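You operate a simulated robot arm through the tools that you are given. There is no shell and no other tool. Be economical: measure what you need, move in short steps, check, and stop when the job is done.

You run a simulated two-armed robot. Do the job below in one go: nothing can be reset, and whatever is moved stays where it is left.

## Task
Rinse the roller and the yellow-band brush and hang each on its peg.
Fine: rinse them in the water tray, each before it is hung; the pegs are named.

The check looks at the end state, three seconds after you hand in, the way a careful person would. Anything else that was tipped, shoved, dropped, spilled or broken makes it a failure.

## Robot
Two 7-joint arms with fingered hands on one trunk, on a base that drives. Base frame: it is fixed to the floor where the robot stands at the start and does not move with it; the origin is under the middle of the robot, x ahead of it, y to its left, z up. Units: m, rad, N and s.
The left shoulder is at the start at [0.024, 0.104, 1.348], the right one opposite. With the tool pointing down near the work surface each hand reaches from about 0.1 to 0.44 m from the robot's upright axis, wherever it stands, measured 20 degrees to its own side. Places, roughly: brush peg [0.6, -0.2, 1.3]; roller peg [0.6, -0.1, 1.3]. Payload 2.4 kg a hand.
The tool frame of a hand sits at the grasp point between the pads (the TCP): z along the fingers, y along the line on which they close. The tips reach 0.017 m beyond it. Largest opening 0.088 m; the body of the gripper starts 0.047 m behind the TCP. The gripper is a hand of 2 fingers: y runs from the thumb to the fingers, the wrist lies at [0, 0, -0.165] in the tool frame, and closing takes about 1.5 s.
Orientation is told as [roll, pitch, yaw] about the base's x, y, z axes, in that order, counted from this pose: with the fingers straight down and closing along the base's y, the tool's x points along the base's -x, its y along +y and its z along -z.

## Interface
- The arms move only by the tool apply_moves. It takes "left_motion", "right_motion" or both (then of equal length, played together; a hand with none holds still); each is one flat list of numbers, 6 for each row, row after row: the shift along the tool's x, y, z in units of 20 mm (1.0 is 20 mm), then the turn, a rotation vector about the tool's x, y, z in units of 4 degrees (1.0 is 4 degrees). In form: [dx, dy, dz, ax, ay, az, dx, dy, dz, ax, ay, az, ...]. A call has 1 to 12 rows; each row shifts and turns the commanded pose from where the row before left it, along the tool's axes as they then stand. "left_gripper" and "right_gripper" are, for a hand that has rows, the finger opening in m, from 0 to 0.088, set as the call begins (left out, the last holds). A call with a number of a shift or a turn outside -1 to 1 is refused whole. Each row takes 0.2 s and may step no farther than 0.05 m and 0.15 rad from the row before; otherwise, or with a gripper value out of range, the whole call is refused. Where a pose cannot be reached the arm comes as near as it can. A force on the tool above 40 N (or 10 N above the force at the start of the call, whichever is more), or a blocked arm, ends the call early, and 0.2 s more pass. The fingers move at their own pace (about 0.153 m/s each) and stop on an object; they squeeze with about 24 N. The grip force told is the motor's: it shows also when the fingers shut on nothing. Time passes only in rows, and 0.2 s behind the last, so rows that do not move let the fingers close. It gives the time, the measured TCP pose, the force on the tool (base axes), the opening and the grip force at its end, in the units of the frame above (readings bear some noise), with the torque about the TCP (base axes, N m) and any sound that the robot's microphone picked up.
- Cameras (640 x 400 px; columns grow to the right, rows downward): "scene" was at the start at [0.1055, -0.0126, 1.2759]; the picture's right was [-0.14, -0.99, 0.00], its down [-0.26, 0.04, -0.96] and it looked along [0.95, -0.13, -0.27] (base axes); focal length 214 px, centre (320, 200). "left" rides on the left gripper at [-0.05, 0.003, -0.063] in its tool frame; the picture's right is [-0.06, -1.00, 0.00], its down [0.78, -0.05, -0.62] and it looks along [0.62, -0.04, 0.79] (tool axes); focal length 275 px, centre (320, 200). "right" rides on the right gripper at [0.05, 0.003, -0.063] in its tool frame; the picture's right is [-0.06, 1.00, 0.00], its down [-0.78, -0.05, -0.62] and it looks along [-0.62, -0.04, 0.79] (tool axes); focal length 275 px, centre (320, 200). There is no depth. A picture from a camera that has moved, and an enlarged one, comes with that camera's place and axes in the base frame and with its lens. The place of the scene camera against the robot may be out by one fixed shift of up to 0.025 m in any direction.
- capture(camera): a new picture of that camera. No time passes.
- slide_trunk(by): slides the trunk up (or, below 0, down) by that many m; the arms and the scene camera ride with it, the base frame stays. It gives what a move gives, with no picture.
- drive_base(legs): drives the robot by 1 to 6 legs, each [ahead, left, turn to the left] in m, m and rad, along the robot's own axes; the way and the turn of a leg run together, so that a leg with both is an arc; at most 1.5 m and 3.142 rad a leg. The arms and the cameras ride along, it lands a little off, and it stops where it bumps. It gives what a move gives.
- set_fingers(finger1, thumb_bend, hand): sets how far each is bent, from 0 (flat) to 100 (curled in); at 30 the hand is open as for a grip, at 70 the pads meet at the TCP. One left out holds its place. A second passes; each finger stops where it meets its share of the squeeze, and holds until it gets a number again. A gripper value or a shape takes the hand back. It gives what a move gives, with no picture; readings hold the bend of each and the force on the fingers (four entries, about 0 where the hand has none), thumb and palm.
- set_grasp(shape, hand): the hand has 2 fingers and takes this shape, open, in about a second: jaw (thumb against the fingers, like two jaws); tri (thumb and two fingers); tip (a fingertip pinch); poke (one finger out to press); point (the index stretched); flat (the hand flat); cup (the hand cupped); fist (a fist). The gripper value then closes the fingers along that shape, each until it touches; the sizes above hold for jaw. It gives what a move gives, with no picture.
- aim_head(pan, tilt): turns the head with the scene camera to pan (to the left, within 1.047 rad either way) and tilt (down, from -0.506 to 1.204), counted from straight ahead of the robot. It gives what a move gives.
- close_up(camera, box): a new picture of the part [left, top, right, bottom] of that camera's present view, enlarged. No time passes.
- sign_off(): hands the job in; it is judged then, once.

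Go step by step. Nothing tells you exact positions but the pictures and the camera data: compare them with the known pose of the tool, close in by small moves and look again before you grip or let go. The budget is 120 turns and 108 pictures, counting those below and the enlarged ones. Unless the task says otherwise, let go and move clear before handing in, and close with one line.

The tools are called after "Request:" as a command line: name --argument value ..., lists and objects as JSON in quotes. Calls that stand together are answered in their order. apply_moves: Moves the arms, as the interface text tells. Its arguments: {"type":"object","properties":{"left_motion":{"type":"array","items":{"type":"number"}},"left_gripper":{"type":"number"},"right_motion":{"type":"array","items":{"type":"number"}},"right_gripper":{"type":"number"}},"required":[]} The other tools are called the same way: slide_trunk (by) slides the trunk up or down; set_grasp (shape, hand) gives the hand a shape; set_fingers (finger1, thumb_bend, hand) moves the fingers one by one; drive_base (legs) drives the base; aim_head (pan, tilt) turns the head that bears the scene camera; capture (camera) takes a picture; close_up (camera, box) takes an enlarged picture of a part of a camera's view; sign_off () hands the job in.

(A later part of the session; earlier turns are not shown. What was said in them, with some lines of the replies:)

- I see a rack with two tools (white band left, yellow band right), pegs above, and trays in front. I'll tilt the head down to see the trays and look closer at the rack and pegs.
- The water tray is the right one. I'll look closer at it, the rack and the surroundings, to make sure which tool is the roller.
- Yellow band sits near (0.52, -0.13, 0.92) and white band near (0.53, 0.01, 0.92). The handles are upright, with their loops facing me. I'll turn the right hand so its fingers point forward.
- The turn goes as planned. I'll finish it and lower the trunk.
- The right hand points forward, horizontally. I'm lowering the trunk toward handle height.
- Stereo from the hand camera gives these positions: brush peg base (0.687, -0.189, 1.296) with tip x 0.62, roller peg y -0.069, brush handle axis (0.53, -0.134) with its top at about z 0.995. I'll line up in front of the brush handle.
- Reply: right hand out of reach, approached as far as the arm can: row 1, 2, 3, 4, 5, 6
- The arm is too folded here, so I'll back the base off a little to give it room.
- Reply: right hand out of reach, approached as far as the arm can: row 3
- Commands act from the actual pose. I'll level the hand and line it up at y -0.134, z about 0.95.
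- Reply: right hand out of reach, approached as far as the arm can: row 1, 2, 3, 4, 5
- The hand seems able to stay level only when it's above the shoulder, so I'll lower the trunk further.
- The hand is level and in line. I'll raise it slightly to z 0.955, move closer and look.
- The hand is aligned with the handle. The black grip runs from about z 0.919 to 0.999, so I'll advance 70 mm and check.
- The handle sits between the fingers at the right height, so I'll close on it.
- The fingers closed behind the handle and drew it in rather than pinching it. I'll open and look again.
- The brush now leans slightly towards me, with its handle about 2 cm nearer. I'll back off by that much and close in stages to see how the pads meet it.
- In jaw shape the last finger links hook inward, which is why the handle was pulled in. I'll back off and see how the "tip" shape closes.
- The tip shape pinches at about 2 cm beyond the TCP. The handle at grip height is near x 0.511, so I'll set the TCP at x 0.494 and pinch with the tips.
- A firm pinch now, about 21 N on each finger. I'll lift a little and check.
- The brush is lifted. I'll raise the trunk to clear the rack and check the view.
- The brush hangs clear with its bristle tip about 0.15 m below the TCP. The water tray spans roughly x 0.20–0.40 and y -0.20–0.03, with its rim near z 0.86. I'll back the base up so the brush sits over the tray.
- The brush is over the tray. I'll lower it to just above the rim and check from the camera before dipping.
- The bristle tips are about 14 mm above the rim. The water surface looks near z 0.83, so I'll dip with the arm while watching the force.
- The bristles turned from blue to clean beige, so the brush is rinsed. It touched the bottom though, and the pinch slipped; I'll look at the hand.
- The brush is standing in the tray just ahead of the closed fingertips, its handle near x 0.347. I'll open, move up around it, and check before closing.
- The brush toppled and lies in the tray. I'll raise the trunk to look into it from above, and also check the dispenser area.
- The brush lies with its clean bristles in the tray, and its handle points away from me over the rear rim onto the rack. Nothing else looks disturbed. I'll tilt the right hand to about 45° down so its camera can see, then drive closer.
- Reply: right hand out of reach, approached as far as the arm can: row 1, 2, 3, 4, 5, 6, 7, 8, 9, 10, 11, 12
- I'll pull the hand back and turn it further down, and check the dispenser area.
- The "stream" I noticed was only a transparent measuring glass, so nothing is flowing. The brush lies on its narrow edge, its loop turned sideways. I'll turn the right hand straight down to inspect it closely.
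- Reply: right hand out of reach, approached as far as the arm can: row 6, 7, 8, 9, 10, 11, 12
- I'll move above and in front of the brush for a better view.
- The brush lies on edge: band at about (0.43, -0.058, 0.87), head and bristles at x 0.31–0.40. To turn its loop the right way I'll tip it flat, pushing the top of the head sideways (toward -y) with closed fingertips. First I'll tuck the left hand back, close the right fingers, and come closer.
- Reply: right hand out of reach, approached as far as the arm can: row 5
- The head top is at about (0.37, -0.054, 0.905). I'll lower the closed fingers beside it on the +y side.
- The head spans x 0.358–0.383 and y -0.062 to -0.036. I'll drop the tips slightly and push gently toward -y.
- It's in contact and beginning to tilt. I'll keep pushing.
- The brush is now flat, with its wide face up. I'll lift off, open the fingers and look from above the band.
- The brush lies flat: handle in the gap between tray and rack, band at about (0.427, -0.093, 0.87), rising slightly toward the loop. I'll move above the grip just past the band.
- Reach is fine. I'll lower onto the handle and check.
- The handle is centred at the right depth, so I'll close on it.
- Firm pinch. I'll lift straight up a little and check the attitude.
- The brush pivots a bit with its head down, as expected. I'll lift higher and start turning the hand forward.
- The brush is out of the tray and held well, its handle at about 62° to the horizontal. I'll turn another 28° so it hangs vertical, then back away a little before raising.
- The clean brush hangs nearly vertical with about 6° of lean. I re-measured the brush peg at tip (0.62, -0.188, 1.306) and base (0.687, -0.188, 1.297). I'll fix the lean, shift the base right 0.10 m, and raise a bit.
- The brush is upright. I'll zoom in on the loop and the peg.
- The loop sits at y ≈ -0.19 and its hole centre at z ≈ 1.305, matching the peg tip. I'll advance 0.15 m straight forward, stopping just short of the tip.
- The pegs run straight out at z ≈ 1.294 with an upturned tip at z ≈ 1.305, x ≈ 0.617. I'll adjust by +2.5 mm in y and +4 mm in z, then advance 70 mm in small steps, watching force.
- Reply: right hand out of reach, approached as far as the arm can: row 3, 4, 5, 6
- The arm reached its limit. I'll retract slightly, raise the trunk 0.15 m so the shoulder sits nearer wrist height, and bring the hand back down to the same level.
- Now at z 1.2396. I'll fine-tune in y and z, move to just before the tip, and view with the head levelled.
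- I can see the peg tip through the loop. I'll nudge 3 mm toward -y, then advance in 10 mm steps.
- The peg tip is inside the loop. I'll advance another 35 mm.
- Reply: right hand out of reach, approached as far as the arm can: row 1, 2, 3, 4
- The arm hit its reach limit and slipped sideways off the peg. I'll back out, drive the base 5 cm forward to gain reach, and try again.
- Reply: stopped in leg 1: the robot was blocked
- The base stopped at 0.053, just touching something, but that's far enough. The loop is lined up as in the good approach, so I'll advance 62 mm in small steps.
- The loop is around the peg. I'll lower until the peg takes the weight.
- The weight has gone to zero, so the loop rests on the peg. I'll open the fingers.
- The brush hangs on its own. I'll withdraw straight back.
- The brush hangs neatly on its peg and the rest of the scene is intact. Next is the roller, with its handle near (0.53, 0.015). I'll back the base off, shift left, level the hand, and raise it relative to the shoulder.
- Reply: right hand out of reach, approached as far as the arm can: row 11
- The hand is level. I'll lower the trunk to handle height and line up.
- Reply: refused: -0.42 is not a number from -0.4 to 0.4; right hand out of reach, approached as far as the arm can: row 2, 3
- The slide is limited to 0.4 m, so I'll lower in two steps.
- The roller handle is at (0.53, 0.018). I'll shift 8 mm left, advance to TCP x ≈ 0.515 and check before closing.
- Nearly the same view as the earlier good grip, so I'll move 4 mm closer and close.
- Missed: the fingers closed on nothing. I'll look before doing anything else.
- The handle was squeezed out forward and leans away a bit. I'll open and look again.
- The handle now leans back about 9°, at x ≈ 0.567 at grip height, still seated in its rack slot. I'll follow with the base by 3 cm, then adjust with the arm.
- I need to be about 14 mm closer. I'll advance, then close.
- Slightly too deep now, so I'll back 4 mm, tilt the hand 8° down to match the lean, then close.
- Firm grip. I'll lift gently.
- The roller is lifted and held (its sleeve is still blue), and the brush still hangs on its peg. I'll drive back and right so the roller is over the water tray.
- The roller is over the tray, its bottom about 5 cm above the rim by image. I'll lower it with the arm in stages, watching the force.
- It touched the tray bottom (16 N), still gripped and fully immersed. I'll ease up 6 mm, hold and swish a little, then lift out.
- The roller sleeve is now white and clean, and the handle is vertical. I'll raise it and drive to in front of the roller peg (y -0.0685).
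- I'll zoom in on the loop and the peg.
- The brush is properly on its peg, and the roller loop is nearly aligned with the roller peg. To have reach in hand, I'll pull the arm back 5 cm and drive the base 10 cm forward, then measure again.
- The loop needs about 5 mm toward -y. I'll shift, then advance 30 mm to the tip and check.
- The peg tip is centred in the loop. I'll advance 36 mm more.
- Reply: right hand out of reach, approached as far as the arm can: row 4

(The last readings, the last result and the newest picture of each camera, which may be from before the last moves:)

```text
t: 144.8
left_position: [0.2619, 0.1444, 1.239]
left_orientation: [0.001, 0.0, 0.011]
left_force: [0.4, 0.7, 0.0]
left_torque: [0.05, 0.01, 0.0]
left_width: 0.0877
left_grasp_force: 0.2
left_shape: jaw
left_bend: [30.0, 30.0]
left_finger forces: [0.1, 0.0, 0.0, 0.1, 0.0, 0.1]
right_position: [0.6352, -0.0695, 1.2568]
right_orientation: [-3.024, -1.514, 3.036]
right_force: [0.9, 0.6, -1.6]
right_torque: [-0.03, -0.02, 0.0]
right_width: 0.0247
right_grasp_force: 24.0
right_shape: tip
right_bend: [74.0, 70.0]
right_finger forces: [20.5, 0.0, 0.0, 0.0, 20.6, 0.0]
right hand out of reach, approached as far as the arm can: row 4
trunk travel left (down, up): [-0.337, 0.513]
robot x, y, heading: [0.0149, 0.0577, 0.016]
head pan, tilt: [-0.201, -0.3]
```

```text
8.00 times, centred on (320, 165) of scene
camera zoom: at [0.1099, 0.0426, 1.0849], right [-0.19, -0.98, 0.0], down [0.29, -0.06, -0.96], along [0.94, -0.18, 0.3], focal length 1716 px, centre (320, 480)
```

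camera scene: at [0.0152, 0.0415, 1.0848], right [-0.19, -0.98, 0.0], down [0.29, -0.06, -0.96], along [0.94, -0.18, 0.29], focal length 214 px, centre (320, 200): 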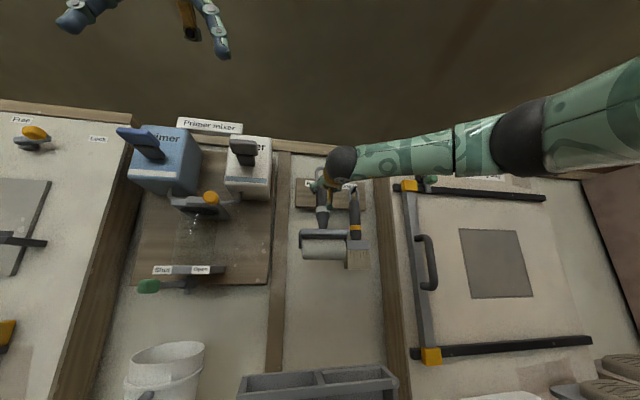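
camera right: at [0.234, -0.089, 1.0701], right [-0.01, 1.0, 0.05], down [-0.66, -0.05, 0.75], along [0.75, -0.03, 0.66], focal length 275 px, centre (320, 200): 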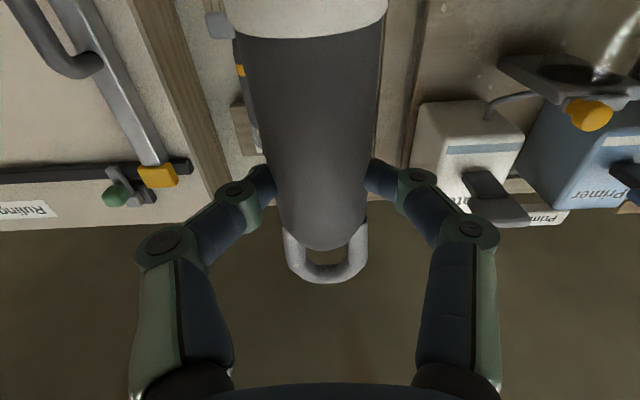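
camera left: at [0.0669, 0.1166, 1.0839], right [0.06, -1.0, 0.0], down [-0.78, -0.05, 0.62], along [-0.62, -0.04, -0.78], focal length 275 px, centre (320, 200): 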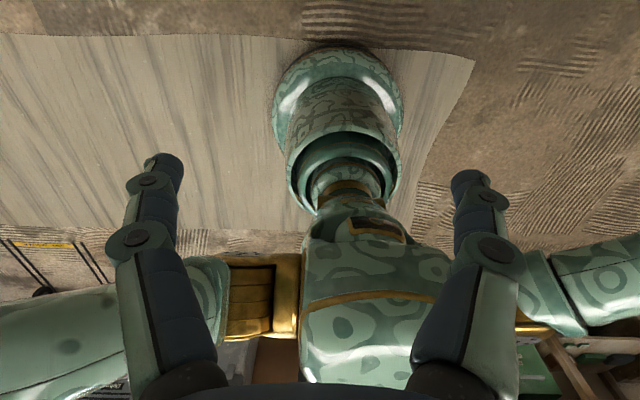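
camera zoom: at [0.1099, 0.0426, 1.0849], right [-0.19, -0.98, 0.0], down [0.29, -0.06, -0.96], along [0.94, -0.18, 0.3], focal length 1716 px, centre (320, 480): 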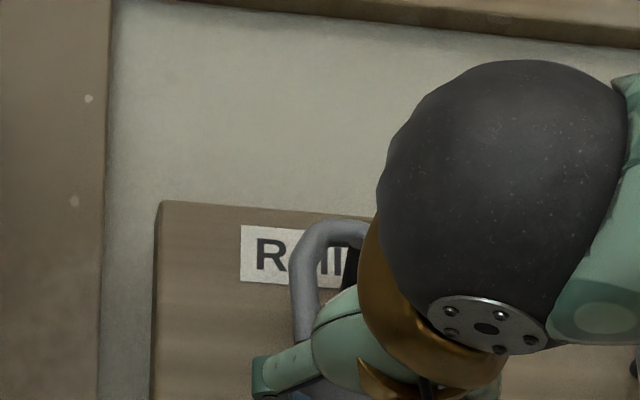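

The loop is well onto the peg. I'll lower until the weight transfers.

Request:
apply_moves --right_motion '[0.25, 0, 0, 0, 0, 0, 0.25, 0, 0, 0, 0, 0, 0.25, 0, 0, 0, 0, 0, 0.25, 0, 0, 0, 0, 0, 0, 0, 0, 0, 0, 0]'

Request:
close_up --camera "scene" --box '[280, 140, 360, 190]'

```text
t: 146.0
left_position: [0.2626, 0.1434, 1.2401]
left_orientation: [0.0, 0.0, 0.01]
left_force: [-0.1, 0.9, 0.7]
left_torque: [0.0, -0.02, -0.01]
left_width: 0.0878
left_grasp_force: 0.0
left_shape: jaw
left_bend: [30.0, 30.0]
left_finger forces: [0.0, 0.1, 0.0, 0.0, 0.0, 0.0]
right_position: [0.6352, -0.0693, 1.2377]
right_orientation: [-3.018, -1.514, 3.031]
right_force: [-1.3, -0.1, -1.6]
right_torque: [-0.03, 0.02, 0.0]
right_width: 0.0244
right_grasp_force: 24.0
right_shape: tip
right_bend: [74.0, 70.0]
right_finger forces: [20.4, 0.0, 0.0, 0.1, 20.6, 0.0]
trunk travel left (down, up): [-0.337, 0.513]
robot x, y, heading: [0.0143, 0.058, 0.011]
head pan, tilt: [-0.201, -0.3]
```

```text
8.00 times, centred on (320, 165) of scene
camera zoom: at [0.11, 0.0426, 1.0849], right [-0.19, -0.98, 0.0], down [0.29, -0.06, -0.96], along [0.94, -0.18, 0.3], focal length 1716 px, centre (320, 480)
```

zoom: 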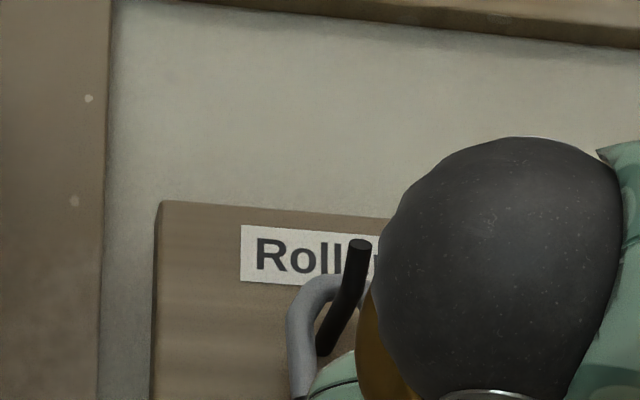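

Almost resting. I'll lower a few more millimetres.

Request:
apply_moves --right_motion '[0.12, 0, 0, 0, 0, 0, 0.12, 0, 0, 0, 0, 0, 0, 0, 0, 0, 0, 0]'

```text
t: 146.8
left_position: [0.262, 0.1431, 1.2409]
left_orientation: [0.001, 0.001, 0.011]
left_force: [-0.2, 0.7, 0.3]
left_torque: [-0.03, 0.0, -0.02]
left_width: 0.0879
left_grasp_force: 0.1
left_shape: jaw
left_bend: [30.0, 30.0]
left_finger forces: [0.0, 0.0, 0.0, 0.0, 0.0, 0.0]
right_position: [0.6358, -0.0686, 1.2323]
right_orientation: [-3.028, -1.513, 3.043]
right_force: [1.7, 0.4, 7.3]
right_torque: [0.01, -0.1, 0.01]
right_width: 0.0246
right_grasp_force: 24.1
right_shape: tip
right_bend: [74.0, 70.0]
right_finger forces: [20.3, 0.0, 0.0, 0.0, 20.3, 0.0]
trunk travel left (down, up): [-0.337, 0.513]
robot x, y, heading: [0.0134, 0.054, 0.01]
head pan, tilt: [-0.201, -0.3]
```

The peg now bears it (+7 N). I'll ease up 2 mm and open.

Request:
apply_moves --right_motion '[-0.1, 0, 0, 0, 0, 0, 0, 0, 0, 0, 0, 0]'

Request:
apply_moves --right_motion '[0, 0, 0, 0, 0, 0, 0, 0, 0, 0, 0, 0, 0, 0, 0, 0, 0, 0, 0, 0, 0, 0, 0, 0]' --right_gripper 0.088

Request:
capture --camera "right"

Request:
close_up --camera "scene" --box '[270, 140, 400, 260]'

```text
t: 147.4
left_position: [0.2616, 0.1436, 1.2387]
left_orientation: [0.001, 0.001, 0.01]
left_force: [0.2, -0.9, 0.7]
left_torque: [0.01, -0.01, -0.05]
left_width: 0.0878
left_grasp_force: 0.1
left_shape: jaw
left_bend: [30.0, 30.0]
left_finger forces: [0.1, 0.0, 0.1, 0.1, 0.0, 0.0]
right_position: [0.6355, -0.0689, 1.2336]
right_orientation: [-3.012, -1.513, 3.026]
right_force: [1.2, 0.4, 2.8]
right_torque: [0.01, -0.03, -0.02]
right_width: 0.0244
right_grasp_force: 23.7
right_shape: tip
right_bend: [74.0, 70.0]
right_finger forces: [20.6, 0.0, 0.1, 0.0, 20.5, 0.0]
trunk travel left (down, up): [-0.337, 0.513]
robot x, y, heading: [0.0174, 0.0572, 0.012]
head pan, tilt: [-0.201, -0.3]
```

```text
t: 148.4
left_position: [0.2628, 0.143, 1.2418]
left_orientation: [-0.001, -0.001, 0.011]
left_force: [0.0, -1.4, -0.5]
left_torque: [0.01, 0.02, -0.01]
left_width: 0.0878
left_grasp_force: 0.0
left_shape: jaw
left_bend: [30.0, 30.0]
left_finger forces: [0.0, 0.0, 0.1, 0.1, 0.1, 0.2]
right_position: [0.6362, -0.0713, 1.2342]
right_orientation: [-3.019, -1.514, 3.034]
right_force: [0.4, 0.3, -0.1]
right_torque: [-0.01, 0.0, -0.02]
right_width: 0.0881
right_grasp_force: 0.1
right_shape: tip
right_bend: [30.0, 30.0]
right_finger forces: [0.0, 0.0, 0.0, 0.1, 0.0, 0.1]
trunk travel left (down, up): [-0.337, 0.513]
robot x, y, heading: [0.0179, 0.0587, 0.009]
head pan, tilt: [-0.201, -0.3]
```

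```text
8 pictures are left
camera right: at [0.5748, -0.0667, 1.1804], right [-0.02, 1.0, 0.05], down [-0.66, -0.05, 0.75], along [0.75, -0.02, 0.66], focal length 275 px, centre (320, 200)
```

right: 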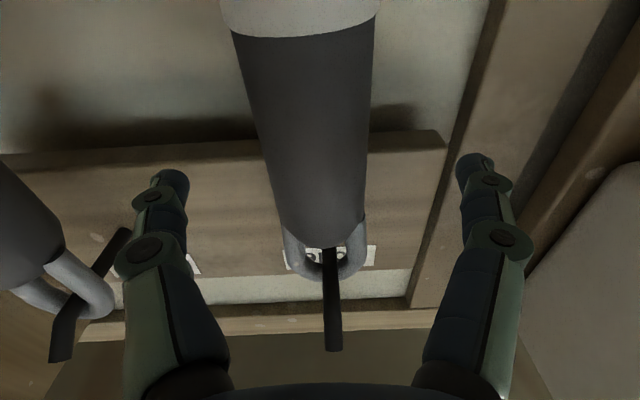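

```text
3.33 times, centred on (335, 200) of scene
camera zoom: at [0.1098, 0.0426, 1.0849], right [-0.19, -0.98, 0.0], down [0.29, -0.06, -0.96], along [0.94, -0.18, 0.3], focal length 715 px, centre (270, 200)
```

zoom: 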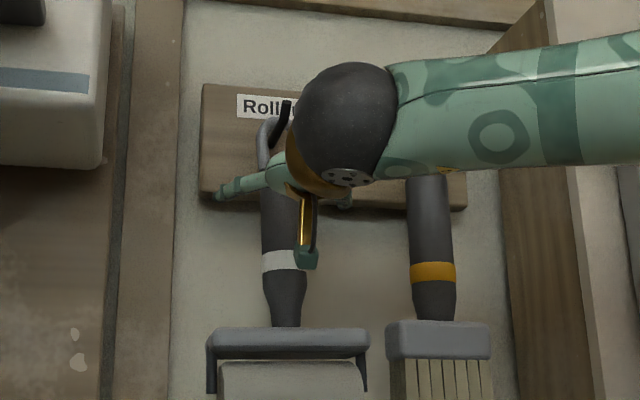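

Both tools hang on their pegs. I'll withdraw straight back.

Request:
apply_moves --right_motion '[0, 0, -0.5, 0, 0, 0, 0, 0, -0.9, 0, 0, 0, 0, 0, -0.9, 0, 0, 0, 0, 0, -0.9, 0, 0, 0, 0, 0, -0.9, 0, 0, 0, 0, 0, -0.9, 0, 0, 0, 0, 0, -0.5, 0, 0, 0]'

Request:
drive_base --legs '[[-0.25, 0, 0]]'

Request:
aim_head --pan -0.14 --tilt 0.2

Request:
capture --camera "scene"

```text
t: 150.0
left_position: [0.2619, 0.1436, 1.2408]
left_orientation: [0.001, 0.0, 0.011]
left_force: [0.0, 0.1, -0.3]
left_torque: [-0.02, -0.01, -0.03]
left_width: 0.088
left_grasp_force: 0.1
left_shape: jaw
left_bend: [30.0, 30.0]
left_finger forces: [0.0, 0.0, 0.0, 0.0, 0.0, 0.0]
right_position: [0.5273, -0.0705, 1.2283]
right_orientation: [-3.022, -1.513, 3.038]
right_force: [0.8, -0.4, 0.2]
right_torque: [0.04, 0.02, 0.0]
right_width: 0.0879
right_grasp_force: 0.0
right_shape: tip
right_bend: [30.0, 30.0]
right_finger forces: [0.0, 0.0, 0.0, 0.0, 0.0, 0.0]
trunk travel left (down, up): [-0.337, 0.513]
robot x, y, heading: [0.0171, 0.0542, 0.014]
head pan, tilt: [-0.201, -0.3]
```

```text
t: 151.9
left_position: [0.0014, 0.1401, 1.2412]
left_orientation: [-0.001, 0.0, 0.008]
left_force: [0.4, 0.6, -0.3]
left_torque: [0.0, 0.01, -0.02]
left_width: 0.0877
left_grasp_force: 0.0
left_shape: jaw
left_bend: [30.0, 30.0]
left_finger forces: [0.0, 0.0, 0.0, 0.0, 0.1, 0.1]
right_position: [0.2667, -0.0741, 1.229]
right_orientation: [-3.021, -1.514, 3.035]
right_force: [0.0, -1.0, -0.4]
right_torque: [-0.04, 0.0, 0.01]
right_width: 0.088
right_grasp_force: 0.1
right_shape: tip
right_bend: [30.0, 30.0]
right_finger forces: [0.0, 0.0, 0.0, 0.0, 0.1, 0.1]
trunk travel left (down, up): [-0.337, 0.513]
robot x, y, heading: [-0.2449, 0.0544, 0.009]
head pan, tilt: [-0.201, -0.3]
```

```text
t: 152.8
left_position: [0.0012, 0.1409, 1.2405]
left_orientation: [0.0, 0.0, 0.009]
left_force: [0.2, 0.1, 0.1]
left_torque: [0.0, -0.01, -0.03]
left_width: 0.0879
left_grasp_force: 0.0
left_shape: jaw
left_bend: [30.0, 30.0]
left_finger forces: [0.1, 0.0, 0.0, 0.0, 0.0, 0.0]
right_position: [0.2668, -0.0746, 1.2283]
right_orientation: [-3.022, -1.514, 3.034]
right_force: [-0.1, -0.2, 0.7]
right_torque: [0.02, 0.0, -0.01]
right_width: 0.0883
right_grasp_force: 0.0
right_shape: tip
right_bend: [30.0, 30.0]
right_finger forces: [0.0, 0.0, 0.1, 0.1, 0.1, 0.1]
trunk travel left (down, up): [-0.337, 0.513]
robot x, y, heading: [-0.2507, 0.0552, 0.011]
head pan, tilt: [-0.14, 0.201]
```

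```text
6 pictures are left
camera scene: at [-0.1353, 0.0427, 1.041], right [-0.13, -0.99, 0.0], down [-0.2, 0.03, -0.98], along [0.97, -0.13, -0.2], focal length 214 px, centre (320, 200)
```

scene: 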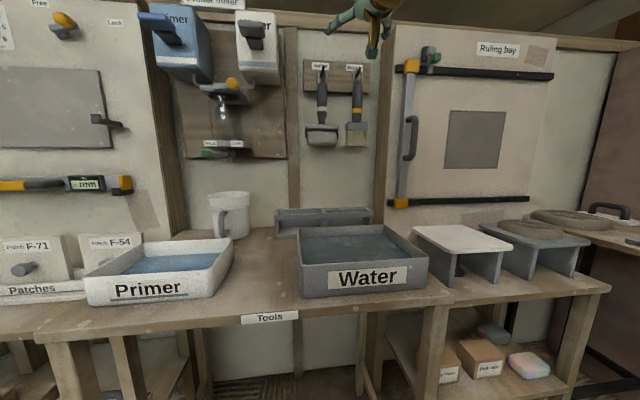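

Request:
close_up --camera "scene" --box '[270, 50, 400, 160]'

```text
3.64 times, centred on (335, 105) of scene
camera zoom: at [-0.1353, 0.0427, 1.041], right [-0.13, -0.99, 0.0], down [-0.2, 0.03, -0.98], along [0.97, -0.13, -0.2], focal length 780 px, centre (266, 546)
```

zoom: 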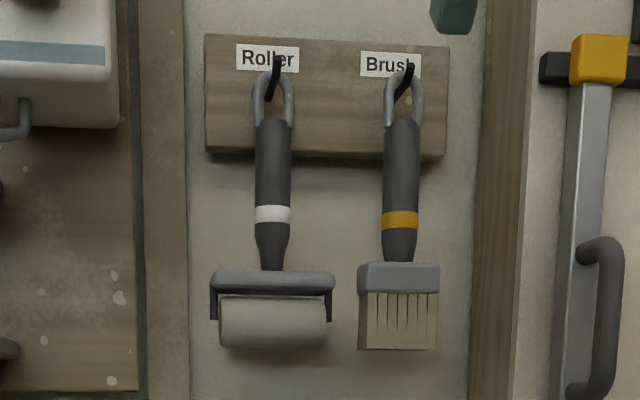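

Both tools are clean and hang on their named pegs. The hands are clear and everything else is in place, so I'm handing in.

Request:
sign_off

```text
The job is handed in.
```

The roller and the yellow-band brush are both rinsed in the water tray and hanging on their named pegs. On the way, the brush slipped from the grip and fell over in the tray, and I picked it up again. The base also bumped something once in front of the table. The last pictures show nothing else out of place.
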